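You operate a simulated robot arm through the tools that you are given. There is no shell and no other tool. Be economical: measure what you need, move in short steps, check, and stop when the job is done.

You run a simulated robot arm. Do the job below in one go: nothing can be reset, and whatever is moved stays where it is left.

JOB
Put things in order on the side table. At the end: the white lid jar stands where the clear red-line cup stood; the clear red-line cup is on the white brush tray; the blue peg is in the grey tin; the clear orange-cap bottle stands where the yellow carton (marked "SEEDS") stood; the yellow carton stands where the white lid jar stood; whatever was shut is shut again. Leave all else as you found it, and nothing knocked over.

The check looks at the end state, three seconds after you hand in, the way a careful person would. Anything else that was tipped, shoved, dropped, spilled or broken makes it a failure. A push-on lid holds only when it is set on centred and level and pressed home; a screw cap is set on level and turned clockwise until tight.

ROBOT AND FRAMES
A 7-joint arm with a two-finger parallel gripper, fixed in place. Base frame: the origin is at the foot of the arm, x ahead of it, y to its left, z up; the work surface is at about z = 0. Readings come in m, degrees, newtons and seconds.
With the tool pointing down near the work surface it reaches from about 0.22 to 0.58 m from the base axis. Its first joint turns from -66.0 to 66.0 degrees. Payload 2.5 kg.
The TCP is the grasp point between the finger pads, 0.023 m short of the fingertips. In the tool frame z runs along the fingers and y along their closing line. The gripper opens to 0.094 m. The fingers are 0.038 m wide and 0.01 m thick; the gripper's body (0.054 by 0.096 m) begins 0.039 m behind the TCP.
Orientation is told as [roll, pitch, yaw] about the base's x, y, z axes, in that order, counted from this pose: with the fingers straight down and closing along the base's y, the tool's x points along the base's -x, its y along +y and its z along -z.

CONTROLS
- The arm moves only by the tool jog_arm. Its argument "deltas" is a list of rows, each a list of 6 numbers: the shift along the tool's x, y, z in m, then the turn, a rotation vector about the tool's x, y, z in degrees. In form: [[x, y, z, rx, ry, rz], ...]. A call has 1 to 10 rows; each row shifts and turns the commanded pose from where the row before left it, along the tool's axes as they then stand. "gripper" is the finger opening in m, from 0 to 0.094, set as the call begins (left out, the last holds). Rows are played at 5 a second. More than 0.05 m and 8.6 degrees between two rows, or a gripper value outside its range, and nothing of the call is played. A pose out of reach is approached as far as the arm can. The call stops where the force on the tool passes 40 N (or 10 N more than at its start, if that is more) or the arm is blocked; 0.2 s more then pass. The fingers move at their own pace (about 0.108 m/s each) and stop on an object; they squeeze with about 21 N. The grip force told is the motor's: it shows also when the fingers shut on nothing. Time passes only in rows, and 0.2 s behind the last, so rows that do not move let the fingers close. The reply holds the time, the measured pose of the TCP, the force on the tool along the base axes, the opening and the grip force, in the units named above and with some noise.
- Cameras (640 x 400 px; columns grow to the right, rows downward): "scene" is fixed at [0.1234, -0.4099, 0.5431]; the picture's right is [0.78, -0.62, 0.00], its down [-0.35, -0.44, -0.83] and it looks along [0.52, 0.64, -0.56] (base axes); focal length 336 px, centre (320, 200). "wrist" rides on the gripper at [-0.039, 0, -0.044] in the tool frame; the picture's right is [0.00, -1.00, 0.00], its down [0.97, 0.00, -0.24] and it looks along [0.24, 0.00, 0.97] (tool axes); focal length 218 px, centre (320, 200).
- camera(camera): a new picture of that camera. The clock stands still meanwhile.
- pixel_to_xyz(camera, pixels): for up to 12 pixels [column, row] of the newest picture of that camera ("zoom" is the newest enlarged one), the place [x, y, z] in the base frame of the surface seen there, good to about 0.002 m. The clock stands still meanwhile.
- inspect(camera, box): a new picture of the part [left, top, right, bottom] of that camera's present view, enlarged. The clock stands still meanwhile.
- hand_in(): hands the job in; it is judged then, once.

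Go step by step. Measure first, check grasps and placings, and put right what went wrong. The budget is 80 turns and 54 pictures, counting those below and the enlarged ones. Unless the task says otherwise, let go and move clear before handing in, and close with one line.

The tools are called after "Request:" by a JSON object that holds its "fn" and its "kwargs". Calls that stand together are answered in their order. jog_arm: Moves the arm, as the interface text tells. Its arguments: {"type":"object","properties":{"deltas":{"type":"array","items":{"type":"array","items":{"type":"number"}}},"gripper":{"type":"number"}},"required":["deltas"]} The other tools are called the same way: camera (camera) takes a picture; pixel_to_xyz (camera, pixels) gives the place of the surface under pixels of a picture; inspect (camera, box) takes an enlarged picture of a part of a camera's view; hand_in () hands the job in.

At the start:

```text
t: 0.0
position: [0.3356, 0.0022, 0.3501]
orientation: [0.1, -0.1, 0.0]
force: [-0.6, 0.0, -0.1]
grip_width: 0.0941
grip_force: 0.0
```

scene: 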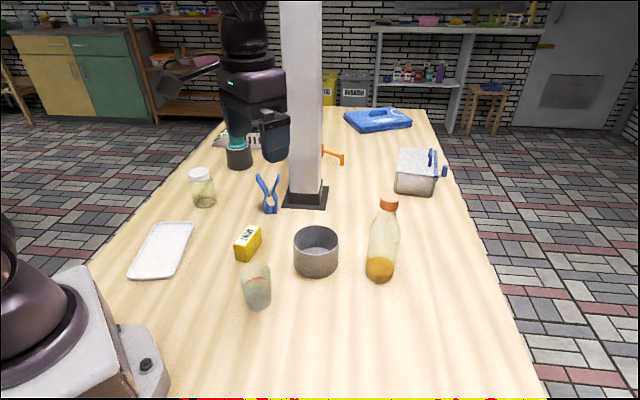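
wrist: 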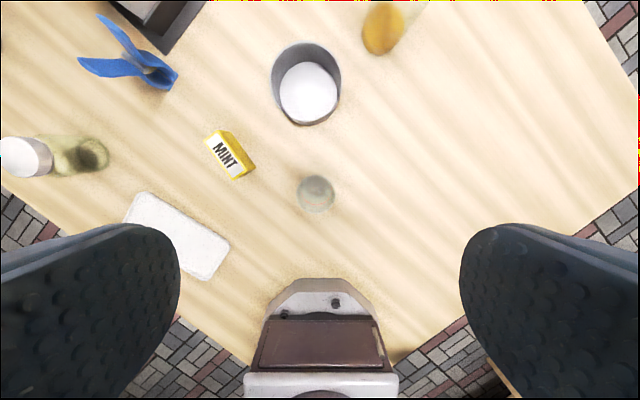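

The wrist picture shows a yellow carton marked "MINT" near (228,155), not SEEDS, so I need closer looks before moving.

Request:
{"fn": "inspect", "kwargs": {"camera": "scene", "box": [220, 160, 420, 320]}}

Request:
{"fn": "inspect", "kwargs": {"camera": "scene", "box": [300, 90, 460, 210]}}

Request:
{"fn": "inspect", "kwargs": {"camera": "scene", "box": [120, 90, 300, 290]}}

Request:
{"fn": "pixel_to_xyz", "kwargs": {"camera": "scene", "pixels": [[200, 174], [204, 200], [248, 240], [257, 270], [258, 300], [316, 235], [316, 270], [389, 204], [380, 270], [415, 160], [160, 250], [268, 205]]}}

Request:
{"fn": "pixel_to_xyz", "kwargs": {"camera": "wrist", "pixels": [[316, 192], [228, 155], [308, 92], [176, 234], [20, 157], [130, 65], [383, 28]]}}

```text
2.50 times, centred on (320, 240) of scene
```

zoom: 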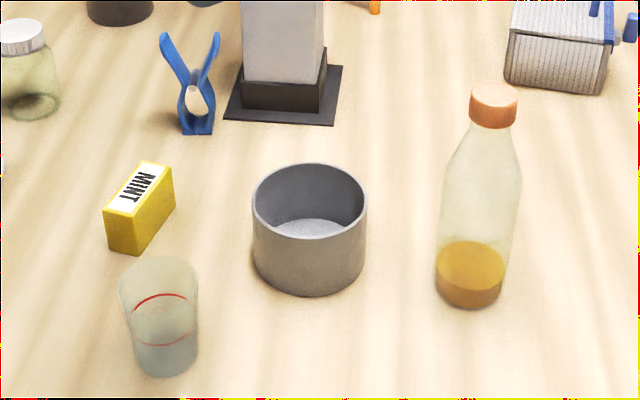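

```text
3.33 times, centred on (380, 150) of scene
```

zoom: 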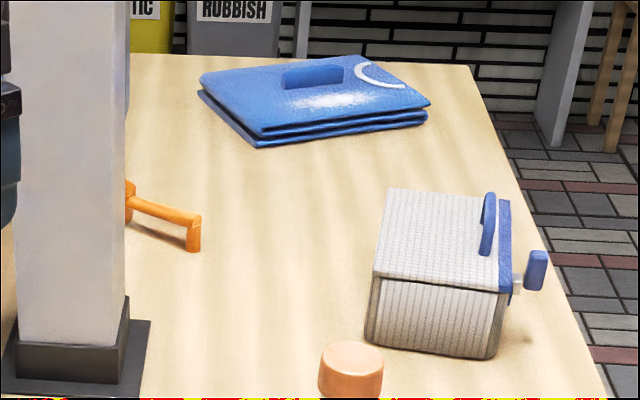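

```text
2.00 times, centred on (210, 190) of scene
```

zoom: 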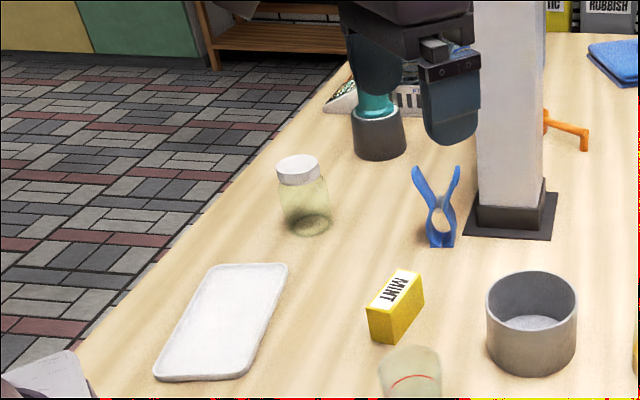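

```text
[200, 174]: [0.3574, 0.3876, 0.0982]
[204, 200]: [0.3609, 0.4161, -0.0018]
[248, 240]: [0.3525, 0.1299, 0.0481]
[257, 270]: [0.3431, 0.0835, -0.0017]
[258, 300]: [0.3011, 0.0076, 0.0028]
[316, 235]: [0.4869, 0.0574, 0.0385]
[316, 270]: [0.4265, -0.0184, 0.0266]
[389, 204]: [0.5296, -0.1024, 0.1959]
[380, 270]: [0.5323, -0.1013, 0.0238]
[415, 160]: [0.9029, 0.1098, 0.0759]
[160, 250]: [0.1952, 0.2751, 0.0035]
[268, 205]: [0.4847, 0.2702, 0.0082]
```

```text
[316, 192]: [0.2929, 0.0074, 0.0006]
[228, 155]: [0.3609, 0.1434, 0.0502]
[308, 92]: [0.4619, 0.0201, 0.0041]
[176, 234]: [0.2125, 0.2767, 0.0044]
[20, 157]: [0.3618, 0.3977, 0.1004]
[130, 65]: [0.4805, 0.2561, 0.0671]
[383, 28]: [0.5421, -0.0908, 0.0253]
```

The carton beside the cup shows "MINT". Another carton may be hidden by the arm or pillar, so I tilt the wrist camera outward to search.

Request:
{"fn": "jog_arm", "kwargs": {"deltas": [[0, 0, -0.02, 0, -8, 0], [0, 0, -0.02, 0, -8, 0], [0, 0, 0, 0, -8, 0], [0, 0, 0, 0, -8, 0], [0, 0, 0, 0, -8, 0]]}}

Request:
{"fn": "camera", "kwargs": {"camera": "wrist"}}

Request:
{"fn": "camera", "kwargs": {"camera": "scene"}}

```text
t: 1.2
position: [0.3336, 0.0015, 0.3915]
orientation: [0.1, -40.2, 0.0]
force: [0.1, -0.5, -0.3]
grip_width: 0.0941
grip_force: 0.0
```

```text
48 pictures are left
```

wrist: 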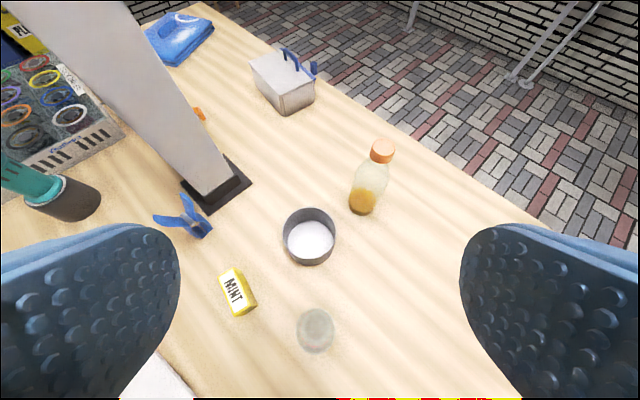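

```text
47 pictures are left
```

scene: 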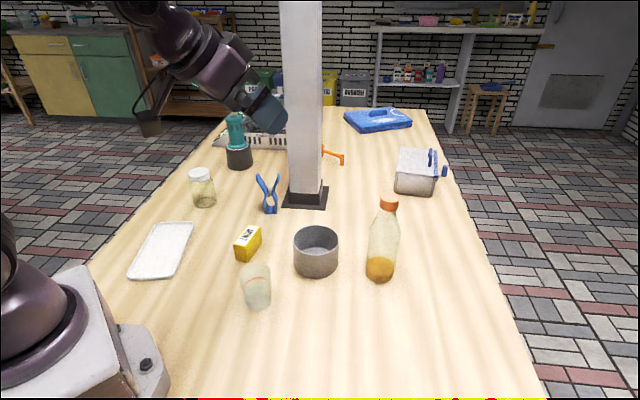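

Only one yellow carton is visible: its top says MINT and its far faces are unseen. I'll look at the carton from the other side and zoom in on the jar and peg.

Request:
{"fn": "jog_arm", "kwargs": {"deltas": [[0, 0.045, 0, 0, 0, 0], [0, 0.045, 0, 8, 0, 0], [0, 0.045, 0, 8, 0, 0], [0, 0.045, 0, 8, 0, 0], [0, 0.045, 0, 8, 0, 0], [0, 0.03, 0, 0, 8, 0], [0, 0, 0, 0, 8, 0], [0, 0, 0, 0, 8, 0], [0, 0, 0, 0, 8, 0], [0, 0, 0, 0, 8, 0]]}}

Request:
{"fn": "camera", "kwargs": {"camera": "wrist"}}

Request:
{"fn": "inspect", "kwargs": {"camera": "scene", "box": [170, 150, 290, 225]}}

Request:
{"fn": "inspect", "kwargs": {"camera": "scene", "box": [210, 215, 310, 315]}}

```text
t: 3.4
position: [0.3678, 0.2465, 0.3497]
orientation: [-24.0, -4.1, -20.0]
force: [0.7, -0.6, -0.3]
grip_width: 0.094
grip_force: 0.0
```

```text
46 pictures are left
```

wrist: 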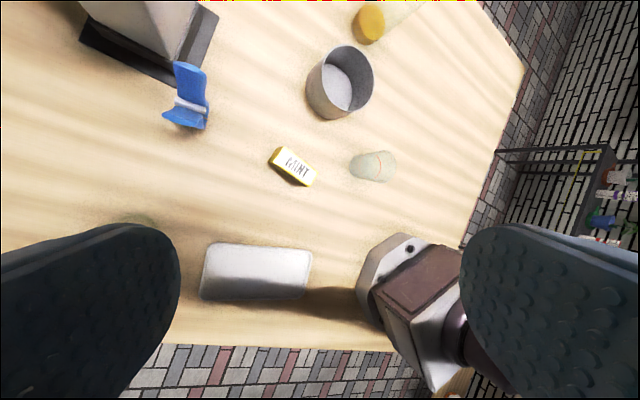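

```text
5.33 times, centred on (230, 188) of scene
```

zoom: 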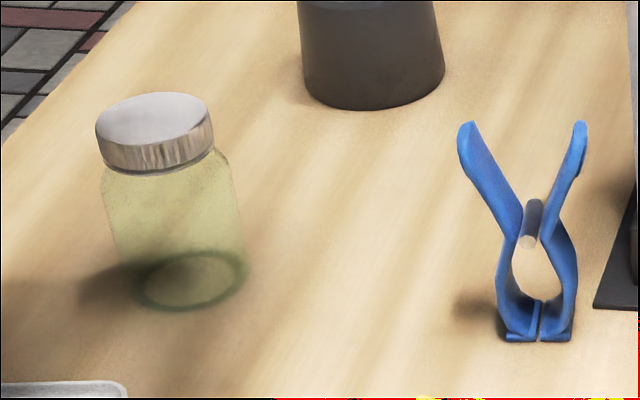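

```text
4.00 times, centred on (260, 265) of scene
```

zoom: 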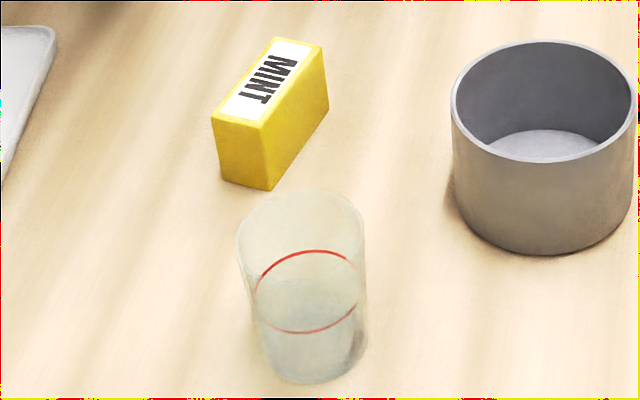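

The zooms show the cup, carton and tin clearly, and no second carton is anywhere in view. I measure the carton corners, the cup and the tin rim.

Request:
{"fn": "pixel_to_xyz", "kwargs": {"camera": "zoom", "pixels": [[280, 40], [321, 47], [268, 117], [213, 113], [270, 187], [455, 103], [634, 100], [545, 43], [537, 162], [300, 198], [310, 375], [302, 300]]}}

Request:
{"fn": "inspect", "kwargs": {"camera": "scene", "box": [170, 150, 290, 225]}}

Request:
{"fn": "pixel_to_xyz", "kwargs": {"camera": "zoom", "pixels": [[100, 130], [211, 120], [155, 97], [155, 165], [155, 125], [190, 300], [170, 220], [521, 335], [555, 335], [500, 300], [570, 280], [468, 130]]}}

Request:
{"fn": "pixel_to_xyz", "kwargs": {"camera": "wrist", "pixels": [[204, 68], [205, 125], [166, 120], [190, 105], [177, 66], [208, 246], [309, 253], [302, 297], [203, 297], [257, 270], [372, 166], [290, 160]]}}

```text
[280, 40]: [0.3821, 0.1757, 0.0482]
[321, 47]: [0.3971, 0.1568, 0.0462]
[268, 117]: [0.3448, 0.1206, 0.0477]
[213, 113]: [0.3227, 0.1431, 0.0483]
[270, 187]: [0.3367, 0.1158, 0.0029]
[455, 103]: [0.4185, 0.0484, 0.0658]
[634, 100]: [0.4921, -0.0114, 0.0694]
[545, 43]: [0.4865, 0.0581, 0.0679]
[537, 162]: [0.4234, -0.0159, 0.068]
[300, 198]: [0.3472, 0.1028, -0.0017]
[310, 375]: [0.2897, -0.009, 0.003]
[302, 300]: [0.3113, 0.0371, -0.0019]
```

```text
5.33 times, centred on (230, 188) of scene
```

zoom: 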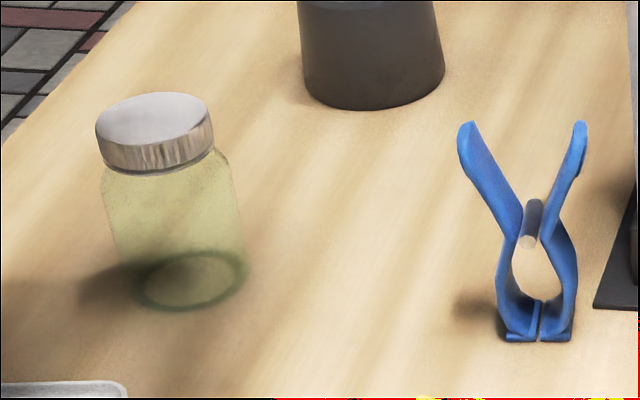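

```text
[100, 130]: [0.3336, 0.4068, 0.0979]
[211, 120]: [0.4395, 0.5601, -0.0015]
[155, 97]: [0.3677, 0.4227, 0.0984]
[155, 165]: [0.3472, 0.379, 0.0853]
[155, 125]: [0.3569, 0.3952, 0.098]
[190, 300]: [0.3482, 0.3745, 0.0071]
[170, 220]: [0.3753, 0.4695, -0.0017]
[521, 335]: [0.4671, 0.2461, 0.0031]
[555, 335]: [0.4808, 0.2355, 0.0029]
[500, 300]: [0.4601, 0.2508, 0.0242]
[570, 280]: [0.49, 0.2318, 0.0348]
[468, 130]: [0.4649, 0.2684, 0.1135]
```

```text
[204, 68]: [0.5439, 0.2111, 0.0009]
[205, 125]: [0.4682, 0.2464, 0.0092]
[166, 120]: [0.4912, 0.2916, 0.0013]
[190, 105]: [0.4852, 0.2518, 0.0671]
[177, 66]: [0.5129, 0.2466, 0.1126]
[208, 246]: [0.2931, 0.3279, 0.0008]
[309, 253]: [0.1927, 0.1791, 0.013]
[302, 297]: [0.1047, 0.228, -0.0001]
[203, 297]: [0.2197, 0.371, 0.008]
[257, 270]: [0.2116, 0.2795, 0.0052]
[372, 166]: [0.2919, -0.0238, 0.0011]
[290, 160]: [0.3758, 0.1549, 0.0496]
```

The peg is about 0.115 m tall near (0.484, 0.254) and the tin is centred at about (0.456, 0.020). The carton centre is about (0.362, 0.149), the jar about (0.358, 0.399), and the tray centre about (0.207, 0.278). I level the tool and hover over the cup for a precise look.

Request:
{"fn": "jog_arm", "kwargs": {"deltas": [[0, 0, 0, -6.13, 0, -5.14], [0, 0, 0, -6.13, 0, -5.14], [0, 0, 0, -6.13, 0, -5.14], [0, 0, 0, -6.13, 0, -5.14], [0.0113, -0.041, 0.015, 0, 0, 0], [0.0113, -0.041, 0.015, 0, 0, 0], [0.0113, -0.041, 0.015, 0, 0, 0], [0.0113, -0.041, 0.015, 0, 0, 0], [0.0113, -0.041, 0.015, 0, 0, 0], [0.0113, -0.041, 0.015, 0, 0, 0]]}}

Request:
{"fn": "camera", "kwargs": {"camera": "wrist"}}

Request:
{"fn": "inspect", "kwargs": {"camera": "scene", "box": [120, 200, 240, 290]}}

Request:
{"fn": "pixel_to_xyz", "kwargs": {"camera": "zoom", "pixels": [[208, 122], [388, 125], [240, 410], [45, 415], [220, 260], [290, 270], [195, 140]]}}

```text
t: 5.6
position: [0.3012, 0.004, 0.261]
orientation: [-0.1, -0.1, 0.1]
force: [-0.2, -0.5, 0.4]
grip_width: 0.0941
grip_force: 0.1
```

```text
42 pictures are left
```

wrist: 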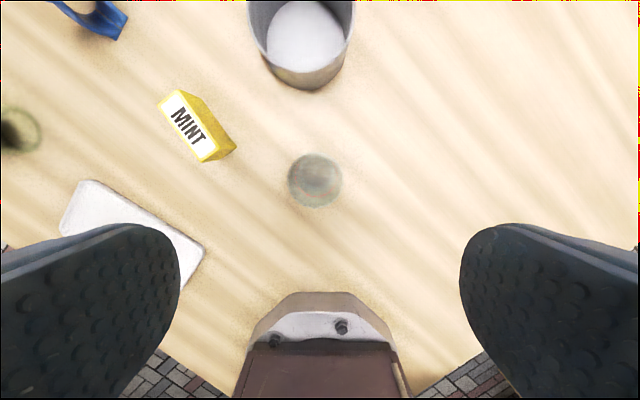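

```text
4.44 times, centred on (180, 245) of scene
```

zoom: 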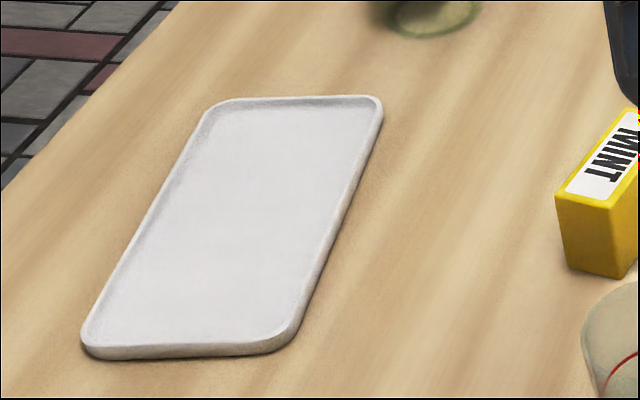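

```text
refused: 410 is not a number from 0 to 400
```

The tray is empty with a low rim. The cup rim centre is near (315,181), so I zoom in to fix its position.

Request:
{"fn": "inspect", "kwargs": {"camera": "wrist", "box": [270, 130, 366, 230]}}

Request:
{"fn": "inspect", "kwargs": {"camera": "scene", "box": [215, 235, 295, 315]}}

Request:
{"fn": "pixel_to_xyz", "kwargs": {"camera": "scene", "pixels": [[166, 225], [206, 226], [173, 274], [130, 276], [164, 250]]}}

```text
4.00 times, centred on (318, 180) of wrist
```

zoom: 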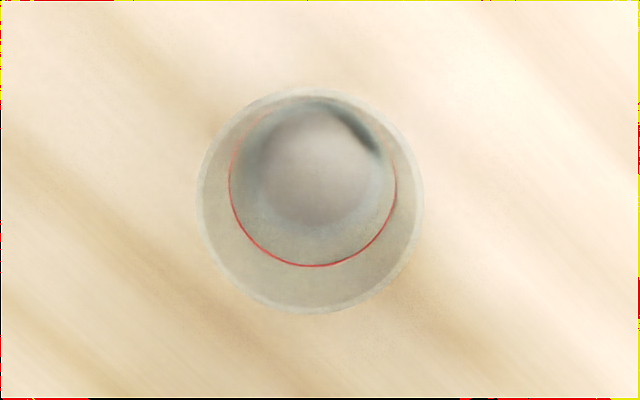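

```text
5.00 times, centred on (255, 275) of scene
```

zoom: 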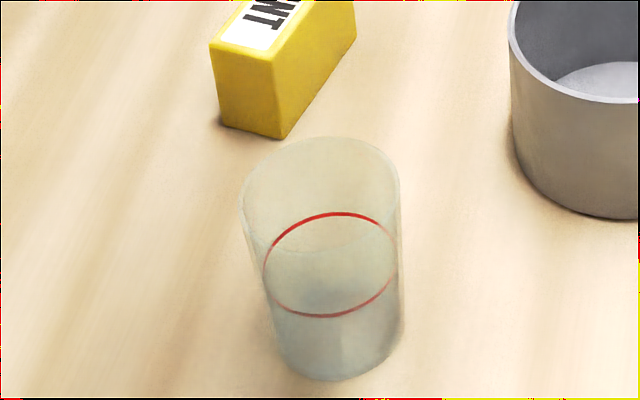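

```text
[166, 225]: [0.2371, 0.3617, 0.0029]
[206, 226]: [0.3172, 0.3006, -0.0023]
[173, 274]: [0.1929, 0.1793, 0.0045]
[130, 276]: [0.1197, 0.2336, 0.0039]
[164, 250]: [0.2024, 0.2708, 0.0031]
```

The cup centre resolves to (0.306, 0.008), with the rim at about 0.087 m. I descend with the fingers open.

Request:
{"fn": "jog_arm", "kwargs": {"deltas": [[-0.004, 0.003, 0.04, 0, 0, 0], [0, 0, 0.045, 0, 0, 0], [0, 0, 0.045, 0, 0, 0], [0, 0, 0.045, 0, 0, 0], [0, 0, 0.033, 0, 0, 0]], "gripper": 0.094}}

Request:
{"fn": "jog_arm", "kwargs": {"deltas": [[0, 0, 0, 0, 0, 0], [0, 0, 0, 0, 0, 0], [0, 0, 0, 0, 0, 0], [0, 0, 0, 0, 0, 0]], "gripper": 0.03}}

Request:
{"fn": "camera", "kwargs": {"camera": "scene"}}

```text
t: 6.8
position: [0.3024, 0.0023, 0.0521]
orientation: [0.0, -0.1, 0.0]
force: [1.2, 0.3, 0.4]
grip_width: 0.0942
grip_force: 0.0
```

```text
t: 7.8
position: [0.3029, 0.0037, 0.053]
orientation: [0.0, 0.0, 0.0]
force: [0.8, 0.1, -0.6]
grip_width: 0.0589
grip_force: 21.4
```

```text
38 pictures are left
```

scene: 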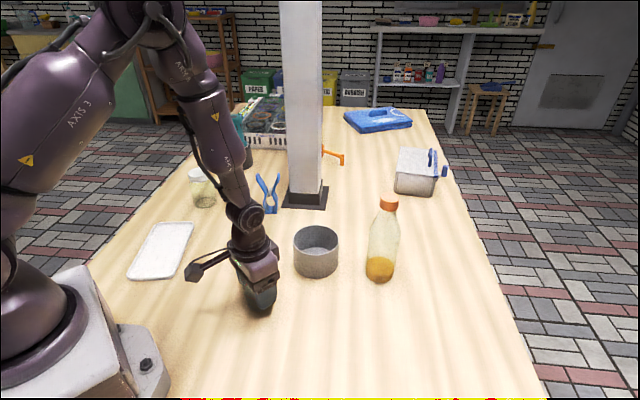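

The cup is held (width 0.059, 21 N). I lift it and carry it over the tray centre, about (0.212, 0.272).

Request:
{"fn": "jog_arm", "kwargs": {"deltas": [[0, 0, -0.02, 0, 0, 0], [0, 0, -0.03, 0, 0, 0], [0, 0, -0.03, 0, 0, 0]]}}

Request:
{"fn": "jog_arm", "kwargs": {"deltas": [[0.009, 0.0268, 0, 0, 0, 0], [0.009, 0.0268, 0, 0, 0, 0], [0.009, 0.0268, 0, 0, 0, 0], [0.009, 0.0268, 0, 0, 0, 0], [0.009, 0.0268, 0, 0, 0, 0], [0.009, 0.0268, 0, 0, 0, 0], [0.009, 0.0268, 0, 0, 0, 0], [0.009, 0.0268, 0, 0, 0, 0], [0.009, 0.0268, 0, 0, 0, 0], [0.009, 0.0268, 0, 0, 0, 0]]}}

Request:
{"fn": "camera", "kwargs": {"camera": "scene"}}

```text
t: 8.6
position: [0.3052, 0.004, 0.1317]
orientation: [0.0, 0.0, -0.1]
force: [-0.1, 0.0, -0.5]
grip_width: 0.0591
grip_force: 20.6
```

```text
t: 10.8
position: [0.213, 0.2715, 0.1288]
orientation: [0.0, 0.0, 0.0]
force: [-0.2, 0.5, 0.4]
grip_width: 0.059
grip_force: 20.8
```

```text
37 pictures are left
```

scene: 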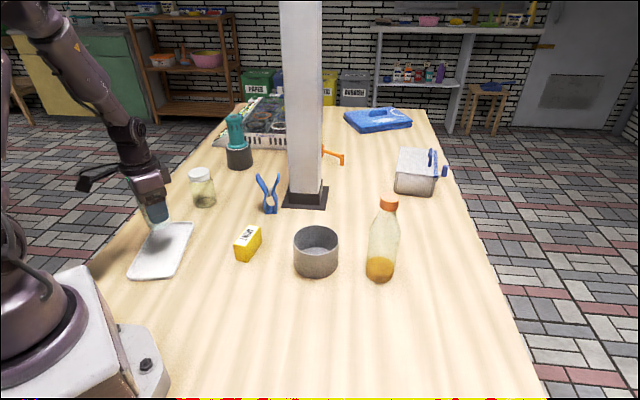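

The cup should hang below the fingers near (155,215), so I zoom in to confirm.

Request:
{"fn": "inspect", "kwargs": {"camera": "scene", "box": [110, 170, 210, 285]}}

```text
3.48 times, centred on (160, 228) of scene
```

zoom: 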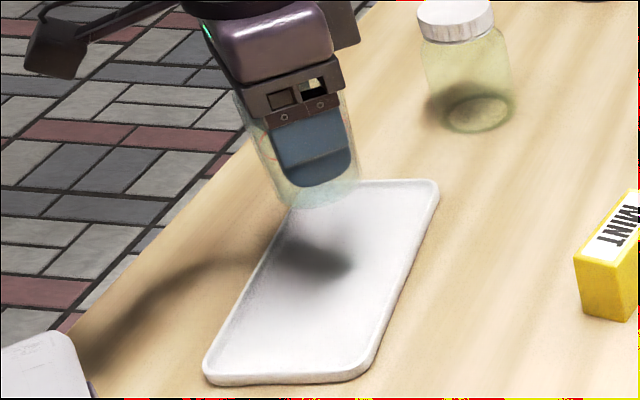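

The cup hangs level over the middle of the tray. I lower it until it touches.

Request:
{"fn": "jog_arm", "kwargs": {"deltas": [[0, 0, 0.03, 0, 0, 0], [0, 0, 0.025, 0, 0, 0], [0, 0, 0.012, 0, 0, 0], [0, 0, 0.003, 0, 0, 0], [0, 0, 0, 0, 0, 0]]}}

Request:
{"fn": "jog_arm", "kwargs": {"deltas": [[0, 0, 0.002, 0, 0, 0], [0, 0, 0, 0, 0, 0]]}}

```text
t: 12.0
position: [0.2127, 0.2681, 0.0612]
orientation: [0.0, 0.0, 0.1]
force: [0.7, 0.1, 0.3]
grip_width: 0.059
grip_force: 20.6
```

```text
t: 12.6
position: [0.2123, 0.2696, 0.0581]
orientation: [0.1, 0.0, 0.0]
force: [0.1, -1.1, -0.2]
grip_width: 0.0589
grip_force: 21.2
```

Request:
{"fn": "jog_arm", "kwargs": {"deltas": [[0, 0, 0.0015, 0, 0, 0], [0, 0, 0, 0, 0, 0]]}}

Request:
{"fn": "jog_arm", "kwargs": {"deltas": [[0, 0, 0.0015, 0, 0, 0], [0, 0, 0, 0, 0, 0]]}}

```text
t: 13.2
position: [0.2129, 0.268, 0.0578]
orientation: [0.0, -0.1, -0.1]
force: [0.6, 0.3, -0.6]
grip_width: 0.0589
grip_force: 20.4
```

```text
t: 13.8
position: [0.213, 0.2691, 0.0563]
orientation: [0.0, 0.0, 0.1]
force: [-1.3, -1.4, 7.9]
grip_width: 0.0592
grip_force: 20.3
```

Contact shows as 7.9 N upward, so I release and rise.

Request:
{"fn": "jog_arm", "kwargs": {"deltas": [[0, 0, 0, 0, 0, 0], [0, 0, 0, 0, 0, 0], [0, 0, 0, 0, 0, 0]], "gripper": 0.09}}

Request:
{"fn": "jog_arm", "kwargs": {"deltas": [[0, 0, -0.03, 0, 0, 0], [0, 0, -0.04, 0, 0, 0], [0, 0, -0.045, 0, 0, 0], [0, 0, -0.045, 0, 0, 0], [-0.03, 0.02, -0.03, 0, 0, 0], [-0.03, 0.03, 0, 0, 0, 0], [-0.03, 0.03, 0, 0, 0, 0], [-0.03, 0.03, 0, 0, 0, 0], [-0.025, 0.02, 0, 0, 0, 0]]}}

Request:
{"fn": "camera", "kwargs": {"camera": "wrist"}}

Request:
{"fn": "camera", "kwargs": {"camera": "scene"}}

```text
t: 14.6
position: [0.2132, 0.2689, 0.0564]
orientation: [0.0, 0.0, 0.1]
force: [0.7, -0.6, 0.6]
grip_width: 0.0898
grip_force: 0.0
```

```text
t: 16.6
position: [0.3604, 0.4008, 0.2483]
orientation: [0.0, -0.1, 0.0]
force: [1.1, 0.0, 0.8]
grip_width: 0.0899
grip_force: 0.1
```

```text
35 pictures are left
```

wrist: 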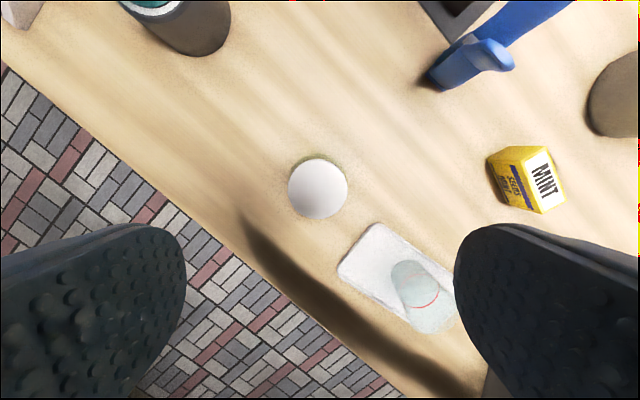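

```text
34 pictures are left
```

scene: 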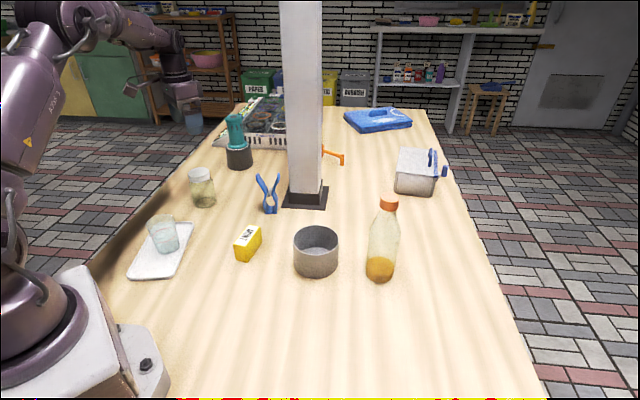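

The cup stands on the tray at (163,235), and the carton's far face shows print at (515,190). I zoom on that and measure the jar lid centre.

Request:
{"fn": "pixel_to_xyz", "kwargs": {"camera": "wrist", "pixels": [[318, 187], [292, 188], [344, 188], [318, 162], [318, 214]]}}

Request:
{"fn": "inspect", "kwargs": {"camera": "wrist", "box": [480, 135, 580, 225]}}

```text
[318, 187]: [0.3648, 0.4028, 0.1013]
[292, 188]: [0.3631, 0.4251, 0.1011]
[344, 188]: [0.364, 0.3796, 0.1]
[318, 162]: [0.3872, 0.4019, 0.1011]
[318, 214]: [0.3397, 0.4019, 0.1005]
```

```text
4.44 times, centred on (530, 180) of wrist
```

zoom: 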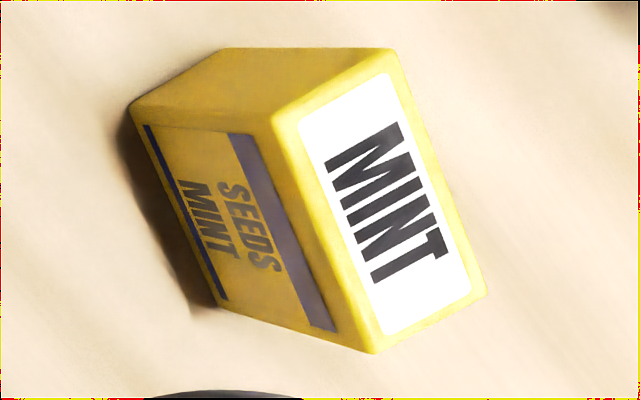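

The carton's side reads "SEEDS", so it is the right one. The jar centre is (0.364, 0.402) with its top at 0.1005; I descend to grip the glass body.

Request:
{"fn": "jog_arm", "kwargs": {"deltas": [[-0.0035, 0.001, 0.04, 0, 0, 0], [0, 0, 0.045, 0, 0, 0], [0, 0, 0.045, 0, 0, 0], [0, 0, 0.035, 0, 0, 0], [0, 0, 0.0165, 0, 0, 0], [0, 0, 0, 0, 0, 0]], "gripper": 0.094}}

Request:
{"fn": "inspect", "kwargs": {"camera": "scene", "box": [150, 120, 250, 220]}}

```text
t: 18.0
position: [0.3626, 0.4022, 0.0639]
orientation: [0.0, 0.0, 0.0]
force: [0.8, 0.9, -0.5]
grip_width: 0.094
grip_force: 0.2
```

```text
4.00 times, centred on (200, 170) of scene
```

zoom: 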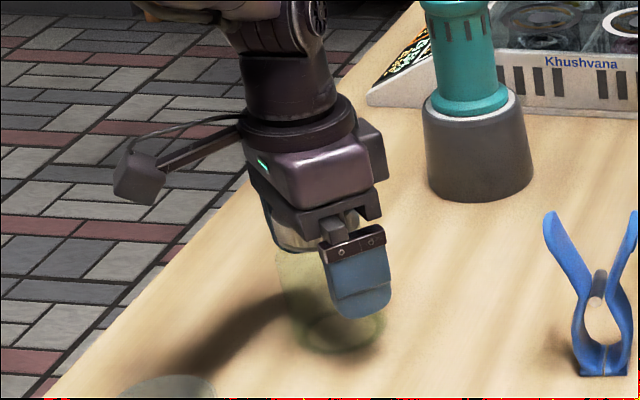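

The fingers straddle the glass body and the lid clears the palm. I close and lift a little.

Request:
{"fn": "jog_arm", "kwargs": {"deltas": [[0, 0, 0, 0, 0, 0], [0, 0, 0, 0, 0, 0], [0, 0, 0, 0, 0, 0], [0, 0, 0, 0, 0, 0]], "gripper": 0.03}}

Request:
{"fn": "jog_arm", "kwargs": {"deltas": [[0, 0, -0.02, 0, 0, 0], [0, 0, -0.03, 0, 0, 0], [0, 0, -0.03, 0, 0, 0], [0, 0, 0, 0, 0, 0]]}}

Request:
{"fn": "inspect", "kwargs": {"camera": "scene", "box": [140, 100, 260, 220]}}

```text
t: 19.0
position: [0.364, 0.4015, 0.0664]
orientation: [0.0, 0.0, 0.0]
force: [-0.6, -0.2, 0.0]
grip_width: 0.0633
grip_force: 20.9
```

```text
t: 20.0
position: [0.364, 0.4004, 0.1454]
orientation: [0.0, 0.1, 0.0]
force: [-0.1, 0.3, -1.7]
grip_width: 0.0633
grip_force: 20.8
```

```text
3.33 times, centred on (200, 160) of scene
```

zoom: 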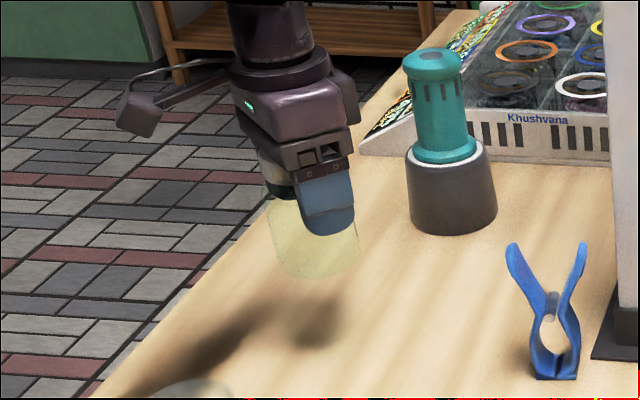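

The jar is held and upright with its lid on. I carry it to the cup's old place at (0.305, 0.005).

Request:
{"fn": "jog_arm", "kwargs": {"deltas": [[0.0059, -0.0397, 0, 0, 0, 0], [0.0059, -0.0397, 0, 0, 0, 0], [0.0059, -0.0397, 0, 0, 0, 0], [0.0059, -0.0397, 0, 0, 0, 0], [0.0059, -0.0397, 0, 0, 0, 0], [0.0059, -0.0397, 0, 0, 0, 0], [0.0059, -0.0397, 0, 0, 0, 0], [0.0059, -0.0397, 0, 0, 0, 0], [0.0059, -0.0397, 0, 0, 0, 0], [0.0059, -0.0397, 0, 0, 0, 0]]}}

Request:
{"fn": "jog_arm", "kwargs": {"deltas": [[0, 0, 0.03, 0, 0, 0], [0, 0, 0.025, 0, 0, 0], [0, 0, 0.015, 0, 0, 0], [0, 0, 0.006, 0, 0, 0], [0, 0, 0.002, 0, 0, 0], [0, 0, 0, 0, 0, 0]]}}

Request:
{"fn": "jog_arm", "kwargs": {"deltas": [[0, 0, 0.0015, 0, 0, 0], [0, 0, 0, 0, 0, 0]]}}

```text
t: 22.2
position: [0.3022, 0.0029, 0.1438]
orientation: [0.0, 0.0, 0.1]
force: [-0.1, 0.1, -1.7]
grip_width: 0.0633
grip_force: 20.8
```

```text
t: 23.6
position: [0.3031, 0.0038, 0.0678]
orientation: [0.0, 0.0, 0.0]
force: [0.2, 0.5, -1.4]
grip_width: 0.0633
grip_force: 21.0
```

```text
t: 24.2
position: [0.303, 0.0043, 0.0672]
orientation: [0.0, -0.1, 0.0]
force: [-0.9, -1.0, -1.6]
grip_width: 0.0634
grip_force: 21.1
```

There is no contact yet (force z -1.6 N). I nudge x by 2 mm and lower further.

Request:
{"fn": "jog_arm", "kwargs": {"deltas": [[-0.002, 0.001, 0.001, 0, 0, 0], [0, 0, 0, 0, 0, 0]]}}

Request:
{"fn": "jog_arm", "kwargs": {"deltas": [[0, 0, 0.001, 0, 0, 0], [0, 0, 0, 0, 0, 0]]}}

```text
t: 24.8
position: [0.305, 0.0044, 0.0655]
orientation: [0.0, 0.2, 0.0]
force: [-5.2, -1.3, 12.6]
grip_width: 0.0634
grip_force: 21.2
```

```text
t: 25.4
position: [0.3049, 0.0043, 0.0633]
orientation: [0.0, 0.0, 0.0]
force: [-3.2, -2.7, 14.9]
grip_width: 0.0633
grip_force: 20.7
```

The jar is down (about 13-15 N), so I release, rise, and move over the carton with a 32° yaw.

Request:
{"fn": "jog_arm", "kwargs": {"deltas": [[0, 0, 0, 0, 0, 0], [0, 0, 0, 0, 0, 0], [0, 0, 0, 0, 0, 0]], "gripper": 0.094}}

Request:
{"fn": "jog_arm", "kwargs": {"deltas": [[0, 0, -0.03, 0, 0, 0], [0, 0, -0.045, 0, 0, 0], [0, 0, -0.045, 0, 0, 0], [0, 0, -0.03, 0, 0, 0], [-0.019, 0.048, 0, 0, 0, 0], [-0.019, 0.048, 0, 0, 0, 0], [-0.019, 0.048, 0, 0, 0, 0], [0, 0, 0, 0, 0, -8], [0, 0, 0, 0, 0, -8], [0, 0, 0, 0, 0, -8]]}}

Request:
{"fn": "jog_arm", "kwargs": {"deltas": [[0, 0, 0, 0, 0, -8]]}}

Request:
{"fn": "camera", "kwargs": {"camera": "wrist"}}

Request:
{"fn": "camera", "kwargs": {"camera": "scene"}}

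```text
t: 26.2
position: [0.3054, 0.0049, 0.063]
orientation: [0.1, 0.1, 0.1]
force: [0.5, -0.5, 0.5]
grip_width: 0.094
grip_force: 0.0
```

```text
refused: row 5 steps farther than a row can; nothing moved
```

```text
t: 26.6
position: [0.3068, 0.0057, 0.0651]
orientation: [0.0, 0.0, 8.0]
force: [-0.4, 0.0, 0.1]
grip_width: 0.0941
grip_force: 0.1
```

```text
30 pictures are left
```

wrist: 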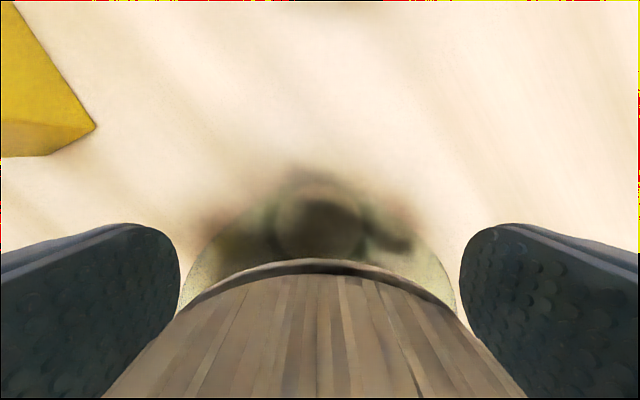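

```text
29 pictures are left
```

scene: 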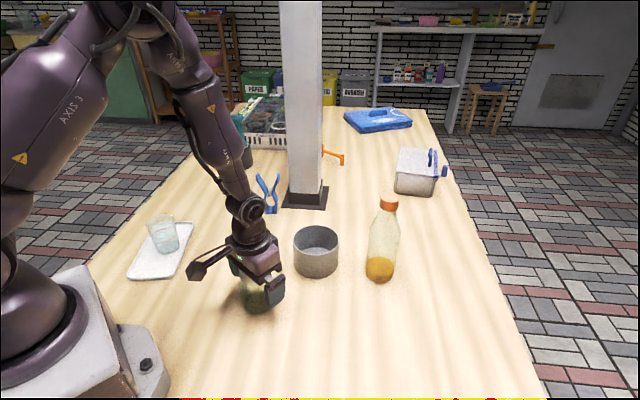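

The second move was refused for an overlong row, so the gripper only yawed 8° around the round jar without harm. I rise straight up and redo the move in shorter rows.

Request:
{"fn": "jog_arm", "kwargs": {"deltas": [[0, 0, -0.03, 0, 0, 0], [0, 0, -0.045, 0, 0, 0], [0, 0, -0.045, 0, 0, 0], [-0.0191, 0.0337, -0.015, 0, 0, 0], [-0.0191, 0.0337, 0, 0, 0, 0], [-0.0191, 0.0337, 0, 0, 0, 0], [-0.0191, 0.0337, 0, 0, 0, 0], [0, 0, 0, 0, 0, -8], [0, 0, 0, 0, 0, -8], [0, 0, 0, 0, 0, -8]]}}

Request:
{"fn": "camera", "kwargs": {"camera": "wrist"}}

Request:
{"fn": "camera", "kwargs": {"camera": "scene"}}

```text
t: 28.8
position: [0.363, 0.1488, 0.1992]
orientation: [0.0, -0.1, 32.2]
force: [-0.5, 0.7, 0.1]
grip_width: 0.0941
grip_force: 0.0
```

```text
28 pictures are left
```

wrist: 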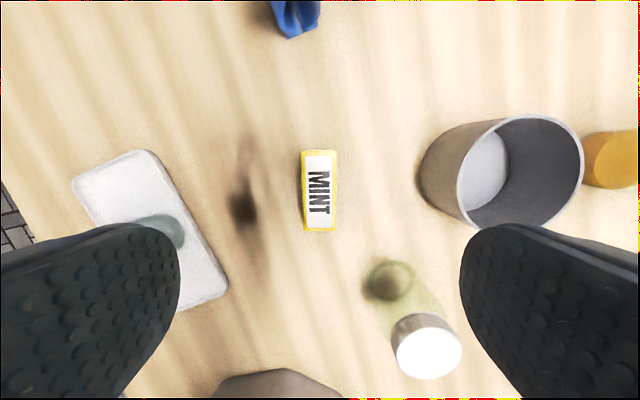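

```text
27 pictures are left
```

scene: 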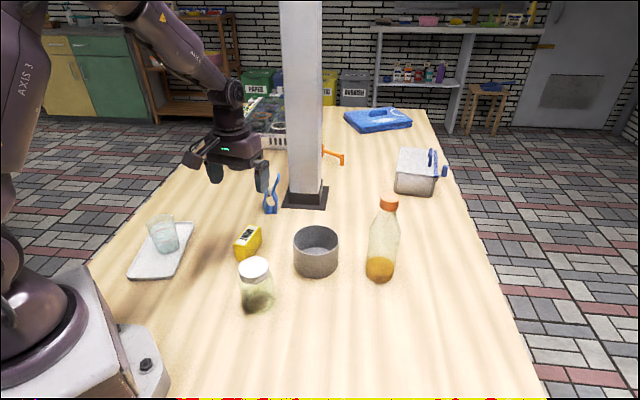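

The jar stands upright at (255,285) and the carton top is aligned with the fingers around (320,190). I measure the top corners.

Request:
{"fn": "pixel_to_xyz", "kwargs": {"camera": "wrist", "pixels": [[305, 153], [335, 154], [307, 228], [333, 227], [320, 190]]}}

```text
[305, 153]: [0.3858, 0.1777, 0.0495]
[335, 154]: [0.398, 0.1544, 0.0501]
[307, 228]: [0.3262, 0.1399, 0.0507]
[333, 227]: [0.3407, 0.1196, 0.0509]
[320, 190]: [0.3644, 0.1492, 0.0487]
```

The carton centre is (0.363, 0.148) at an angle of about 32°, which is aligned. I descend, close and lift.

Request:
{"fn": "jog_arm", "kwargs": {"deltas": [[0, 0, 0.045, 0, 0, 0], [0, 0, 0.045, 0, 0, 0], [0, 0, 0.045, 0, 0, 0], [0, 0, 0.032, 0, 0, 0], [0, 0, 0, 0, 0, 0]]}}

Request:
{"fn": "jog_arm", "kwargs": {"deltas": [[0, 0, 0, 0, 0, 0], [0, 0, 0, 0, 0, 0], [0, 0, 0, 0, 0, 0], [0, 0, 0, 0, 0, 0]], "gripper": 0.015}}

Request:
{"fn": "jog_arm", "kwargs": {"deltas": [[0, 0, -0.02, 0, 0, 0], [0, 0, -0.035, 0, 0, 0], [0, 0, -0.035, 0, 0, 0], [0, 0, 0, 0, 0, 0]]}}

Request:
{"fn": "camera", "kwargs": {"camera": "scene"}}

```text
t: 30.0
position: [0.3622, 0.1512, 0.0309]
orientation: [-0.1, 0.0, 31.9]
force: [0.4, 0.0, -0.8]
grip_width: 0.0942
grip_force: 0.0
```

```text
t: 31.0
position: [0.363, 0.1508, 0.0313]
orientation: [0.0, 0.0, 32.1]
force: [0.7, -0.1, 0.1]
grip_width: 0.0314
grip_force: 21.3
```

```text
t: 32.0
position: [0.362, 0.1517, 0.122]
orientation: [0.0, 0.0, 32.0]
force: [-0.5, 0.4, -0.2]
grip_width: 0.0313
grip_force: 20.9
```

```text
26 pictures are left
```

scene: 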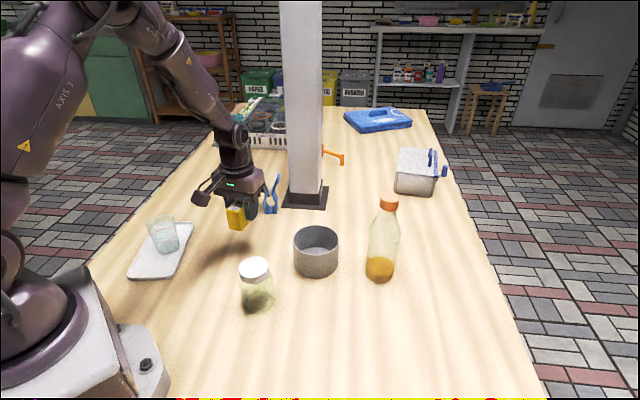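

The carton is held level. I carry it to the jar's old place at (0.364, 0.402) and lower it.

Request:
{"fn": "jog_arm", "kwargs": {"deltas": [[-0.0169, 0.0265, 0, 0, 0, 0], [-0.0169, 0.0265, 0, 0, 0, 0], [-0.0169, 0.0265, 0, 0, 0, 0], [-0.0169, 0.0265, 0, 0, 0, 0], [-0.0169, 0.0265, 0, 0, 0, 0], [-0.0169, 0.0265, 0, 0, 0, 0], [-0.0169, 0.0265, 0, 0, 0, 0], [-0.0169, 0.0265, 0, 0, 0, 0], [0, 0, 0, 0, 0, 0]]}}

Request:
{"fn": "jog_arm", "kwargs": {"deltas": [[0, 0, 0.035, 0, 0, 0], [0, 0, 0.03, 0, 0, 0], [0, 0, 0.015, 0, 0, 0], [0, 0, 0.007, 0, 0, 0], [0, 0, 0, 0, 0, 0]]}}

Request:
{"fn": "jog_arm", "kwargs": {"deltas": [[0, 0, 0.002, 0, 0, 0], [0, 0, 0, 0, 0, 0]]}}

```text
t: 34.0
position: [0.3658, 0.4037, 0.1228]
orientation: [0.1, 0.0, 32.0]
force: [0.3, -0.6, 0.1]
grip_width: 0.0317
grip_force: 21.1
```

```text
t: 35.2
position: [0.3647, 0.4006, 0.0351]
orientation: [0.0, 0.0, 32.0]
force: [0.6, 0.5, -0.6]
grip_width: 0.0313
grip_force: 20.9
```

```text
t: 35.8
position: [0.3653, 0.3995, 0.0324]
orientation: [0.0, -0.1, 32.0]
force: [-0.2, 0.6, -0.3]
grip_width: 0.0311
grip_force: 21.3
```

Request:
{"fn": "jog_arm", "kwargs": {"deltas": [[0, 0.001, 0.001, 0, 0, 0], [0, 0, 0, 0, 0, 0]]}}

Request:
{"fn": "jog_arm", "kwargs": {"deltas": [[0, 0, 0.001, 0, 0, 0], [0, 0, 0, 0, 0, 0]]}}

```text
t: 36.4
position: [0.3646, 0.4009, 0.0321]
orientation: [0.0, 0.1, 32.1]
force: [-0.1, 0.4, -0.6]
grip_width: 0.0317
grip_force: 20.9
```

```text
t: 37.0
position: [0.3644, 0.401, 0.0323]
orientation: [0.0, -0.1, 32.0]
force: [-1.4, -2.4, 7.2]
grip_width: 0.0317
grip_force: 21.4
```

The carton has touched down (7 N). I release, rise, move over the peg and turn to yaw -38°.

Request:
{"fn": "jog_arm", "kwargs": {"deltas": [[0, 0, 0, 0, 0, 0], [0, 0, 0, 0, 0, 0], [0, 0, 0, 0, 0, 0]], "gripper": 0.08}}

Request:
{"fn": "jog_arm", "kwargs": {"deltas": [[0, 0, -0.03, 0, 0, 0], [0, 0, -0.045, 0, 0, 0], [0, 0, -0.045, 0, 0, 0], [0, 0, -0.045, 0, 0, 0], [0, 0, -0.045, 0, 0, 0], [-0.0048, -0.0377, 0, 0, 0, 0], [-0.0048, -0.0377, 0, 0, 0, 0], [-0.0048, -0.0377, 0, 0, 0, 0], [-0.0048, -0.0377, 0, 0, 0, 0], [-0.0048, -0.0377, 0, 0, 0, 0]]}}

Request:
{"fn": "jog_arm", "kwargs": {"deltas": [[0, 0, 0, 0, 0, 7.8], [0, 0, 0, 0, 0, 7.8], [0, 0, 0, 0, 0, 7.8], [0, 0, 0, 0, 0, 7.8], [0, 0, 0, 0, 0, 7.8], [0, 0, 0, 0, 0, 7.8], [0, 0, 0, 0, 0, 7.8], [0, 0, 0, 0, 0, 7.8], [0, 0, 0, 0, 0, 7.8]]}}

Request:
{"fn": "camera", "kwargs": {"camera": "wrist"}}

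Request:
{"fn": "camera", "kwargs": {"camera": "scene"}}

```text
t: 37.8
position: [0.3643, 0.4006, 0.0303]
orientation: [0.0, 0.0, 32.1]
force: [-0.1, 0.0, -0.2]
grip_width: 0.0801
grip_force: 0.0
```

```text
t: 40.0
position: [0.4798, 0.2555, 0.2407]
orientation: [-0.1, -0.1, 32.0]
force: [0.2, -0.1, 0.2]
grip_width: 0.0796
grip_force: 0.1
```

```text
t: 42.0
position: [0.4841, 0.2562, 0.2406]
orientation: [0.0, 0.0, -38.4]
force: [0.1, 0.3, 0.0]
grip_width: 0.0799
grip_force: 0.1
```

```text
25 pictures are left
```

wrist: 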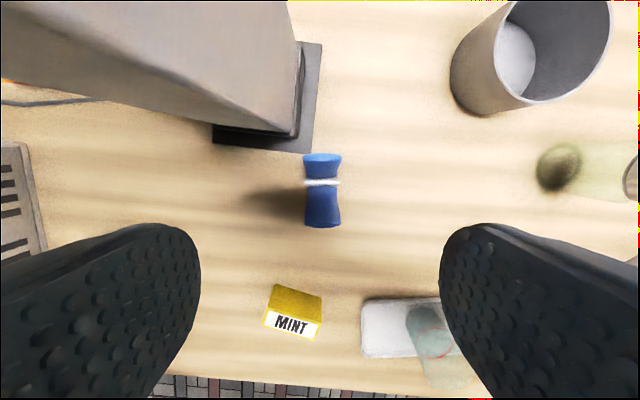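

```text
24 pictures are left
```

scene: 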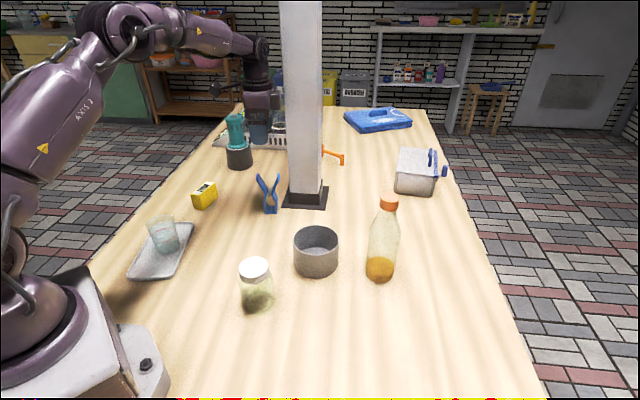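

The carton stands well at the jar's old place. The peg is aligned, with its width across the image at (322,190); I measure it and the nearby pillar.

Request:
{"fn": "pixel_to_xyz", "kwargs": {"camera": "wrist", "pixels": [[322, 162], [322, 182], [306, 182], [340, 182], [322, 220], [306, 220], [337, 220], [306, 60], [298, 125], [318, 45], [270, 20], [180, 90]]}}

Request:
{"fn": "inspect", "kwargs": {"camera": "scene", "box": [230, 90, 350, 225]}}

```text
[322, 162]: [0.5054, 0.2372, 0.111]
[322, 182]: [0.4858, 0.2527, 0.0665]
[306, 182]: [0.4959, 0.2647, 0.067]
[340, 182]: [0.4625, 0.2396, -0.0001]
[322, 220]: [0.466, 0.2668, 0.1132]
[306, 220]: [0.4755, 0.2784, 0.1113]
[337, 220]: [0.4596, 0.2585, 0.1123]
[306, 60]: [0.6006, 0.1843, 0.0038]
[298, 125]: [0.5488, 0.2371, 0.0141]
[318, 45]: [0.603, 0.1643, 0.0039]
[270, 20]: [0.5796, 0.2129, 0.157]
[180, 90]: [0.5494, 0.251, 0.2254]
```

```text
2.96 times, centred on (290, 158) of scene
```

zoom: 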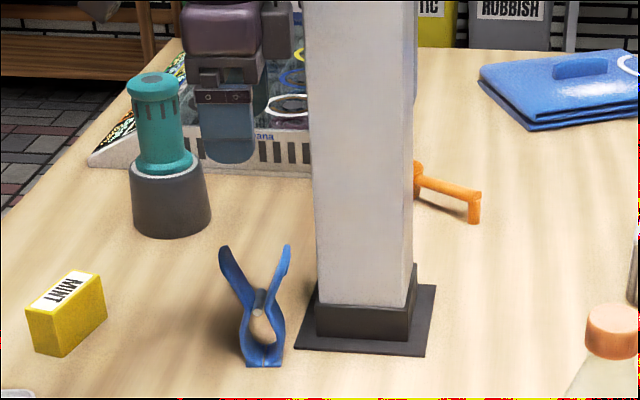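

The peg centre is (0.485, 0.253) with handles up to 0.113 m, and the pillar clears by about 2 cm with a straight descent. I go down to z = 0.081 and grip across the peg's width.

Request:
{"fn": "jog_arm", "kwargs": {"deltas": [[0.001, -0.001, 0.04, 0, 0, 0], [0, 0, 0.045, 0, 0, 0], [0, 0, 0.04, 0, 0, 0], [0, 0, 0.025, 0, 0, 0], [0, 0, 0.009, 0, 0, 0], [0, 0, 0, 0, 0, 0]]}}

Request:
{"fn": "jog_arm", "kwargs": {"deltas": [[0, 0, 0, 0, 0, 0], [0, 0, 0, 0, 0, 0], [0, 0, 0, 0, 0, 0], [0, 0, 0, 0, 0, 0]], "gripper": 0.01}}

Request:
{"fn": "inspect", "kwargs": {"camera": "scene", "box": [230, 120, 350, 225]}}

```text
t: 43.4
position: [0.4821, 0.2564, 0.0823]
orientation: [0.0, 0.0, -38.2]
force: [-0.1, 0.8, -0.3]
grip_width: 0.0801
grip_force: 0.0
```

```text
t: 44.4
position: [0.4831, 0.2562, 0.0828]
orientation: [0.0, -0.1, -38.2]
force: [0.4, 0.7, 1.2]
grip_width: 0.0315
grip_force: 21.0
```

```text
3.81 times, centred on (290, 172) of scene
```

zoom: 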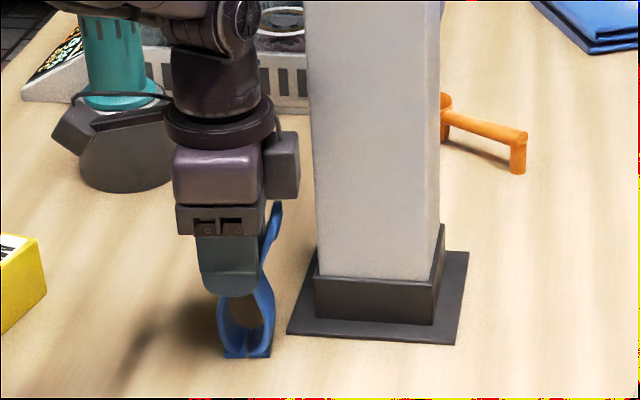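

The peg is gripped at the pivot (width 0.0315). I lift it, step away from the pillar, and carry it over the tin.

Request:
{"fn": "jog_arm", "kwargs": {"deltas": [[0, 0, -0.02, 0, 0, 0], [0, 0, -0.04, 0, 0, 0], [0, 0, -0.04, 0, 0, 0], [0, 0, -0.01, 0, 0, 0], [0, 0, 0, 0, 0, 0]]}}

Request:
{"fn": "jog_arm", "kwargs": {"deltas": [[0.0236, -0.0185, 0, 0, 0, 0], [-0.02046, -0.02617, 0, 0, 0, 0], [-0.02046, -0.02617, 0, 0, 0, 0], [-0.02046, -0.02617, 0, 0, 0, 0], [-0.02046, -0.02617, 0, 0, 0, 0], [-0.02046, -0.02617, 0, 0, 0, 0], [-0.02046, -0.02617, 0, 0, 0, 0], [-0.02046, -0.02617, 0, 0, 0, 0], [0, 0, 0, 0, 0, 0]]}}

Request:
{"fn": "inspect", "kwargs": {"camera": "scene", "box": [230, 140, 410, 290]}}

Request:
{"fn": "camera", "kwargs": {"camera": "wrist"}}

```text
t: 45.6
position: [0.4798, 0.2548, 0.1904]
orientation: [0.0, 0.1, -38.1]
force: [-0.6, -0.3, -0.8]
grip_width: 0.0315
grip_force: 20.5
```

```text
t: 47.6
position: [0.4538, 0.0176, 0.1939]
orientation: [0.0, 0.0, -38.1]
force: [-0.1, -0.2, -1.2]
grip_width: 0.0316
grip_force: 21.4
```

```text
2.67 times, centred on (320, 215) of scene
```

zoom: 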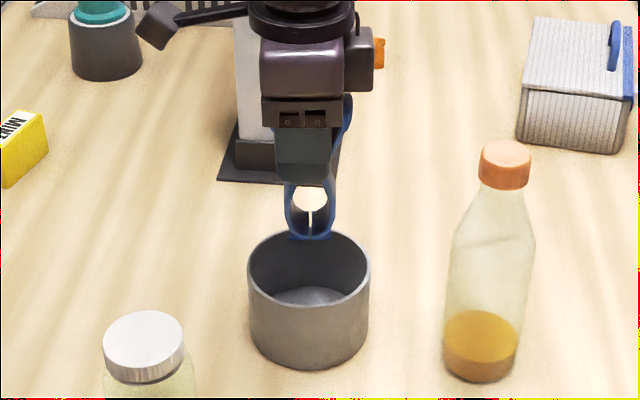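

```text
20 pictures are left
```

wrist: 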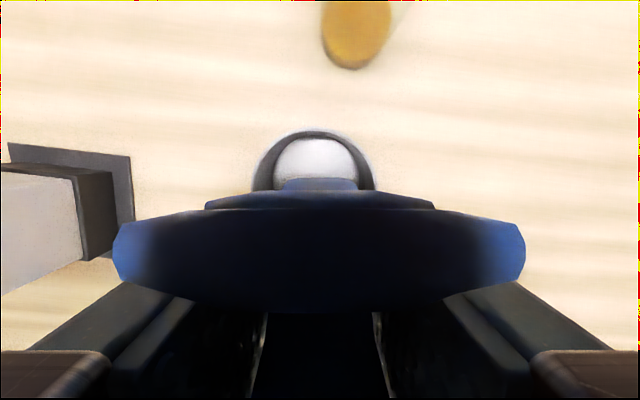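

The peg hangs upright over the tin, with its bottom near zoom (310,235). I lower it in gently.

Request:
{"fn": "jog_arm", "kwargs": {"deltas": [[0, 0, 0.03, 0, 0, 0], [0, 0, 0.03, 0, 0, 0], [0, 0, 0.025, 0, 0, 0], [0, 0, 0.012, 0, 0, 0], [0, 0, 0.004, 0, 0, 0], [0, 0, 0, 0, 0, 0]]}}

Request:
{"fn": "jog_arm", "kwargs": {"deltas": [[0, 0, 0.002, 0, 0, 0], [0, 0, 0, 0, 0, 0]]}}

Request:
{"fn": "inspect", "kwargs": {"camera": "scene", "box": [260, 160, 380, 290]}}

```text
t: 49.0
position: [0.4524, 0.0223, 0.0914]
orientation: [0.0, 0.0, -38.2]
force: [-0.4, -0.7, 0.2]
grip_width: 0.0316
grip_force: 21.3
```

```text
t: 49.6
position: [0.4516, 0.023, 0.0891]
orientation: [0.0, 0.0, -38.2]
force: [-1.0, 0.2, 0.2]
grip_width: 0.0316
grip_force: 21.0
```

```text
3.08 times, centred on (320, 225) of scene
```

zoom: 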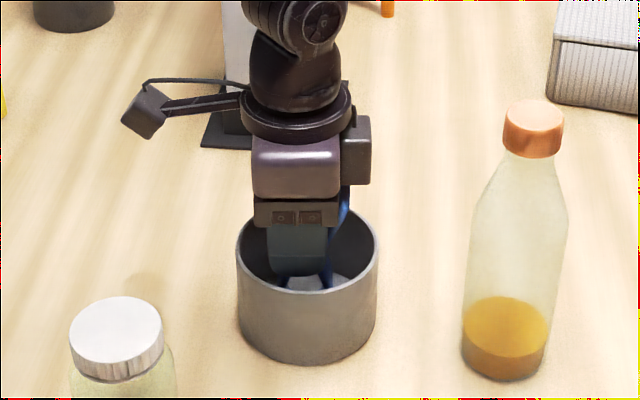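

There is no contact yet, so I take two more small steps down.

Request:
{"fn": "jog_arm", "kwargs": {"deltas": [[0, 0, 0.0015, 0, 0, 0], [0, 0, 0, 0, 0, 0]]}}

Request:
{"fn": "jog_arm", "kwargs": {"deltas": [[0, 0, 0.0015, 0, 0, 0], [0, 0, 0, 0, 0, 0]]}}

```text
t: 50.2
position: [0.4522, 0.022, 0.087]
orientation: [0.0, 0.1, -38.2]
force: [0.5, 0.0, -1.0]
grip_width: 0.0315
grip_force: 20.8
```

```text
t: 50.8
position: [0.4534, 0.0222, 0.0858]
orientation: [0.0, 0.0, -38.2]
force: [-4.7, 0.1, 10.9]
grip_width: 0.0318
grip_force: 20.9
```

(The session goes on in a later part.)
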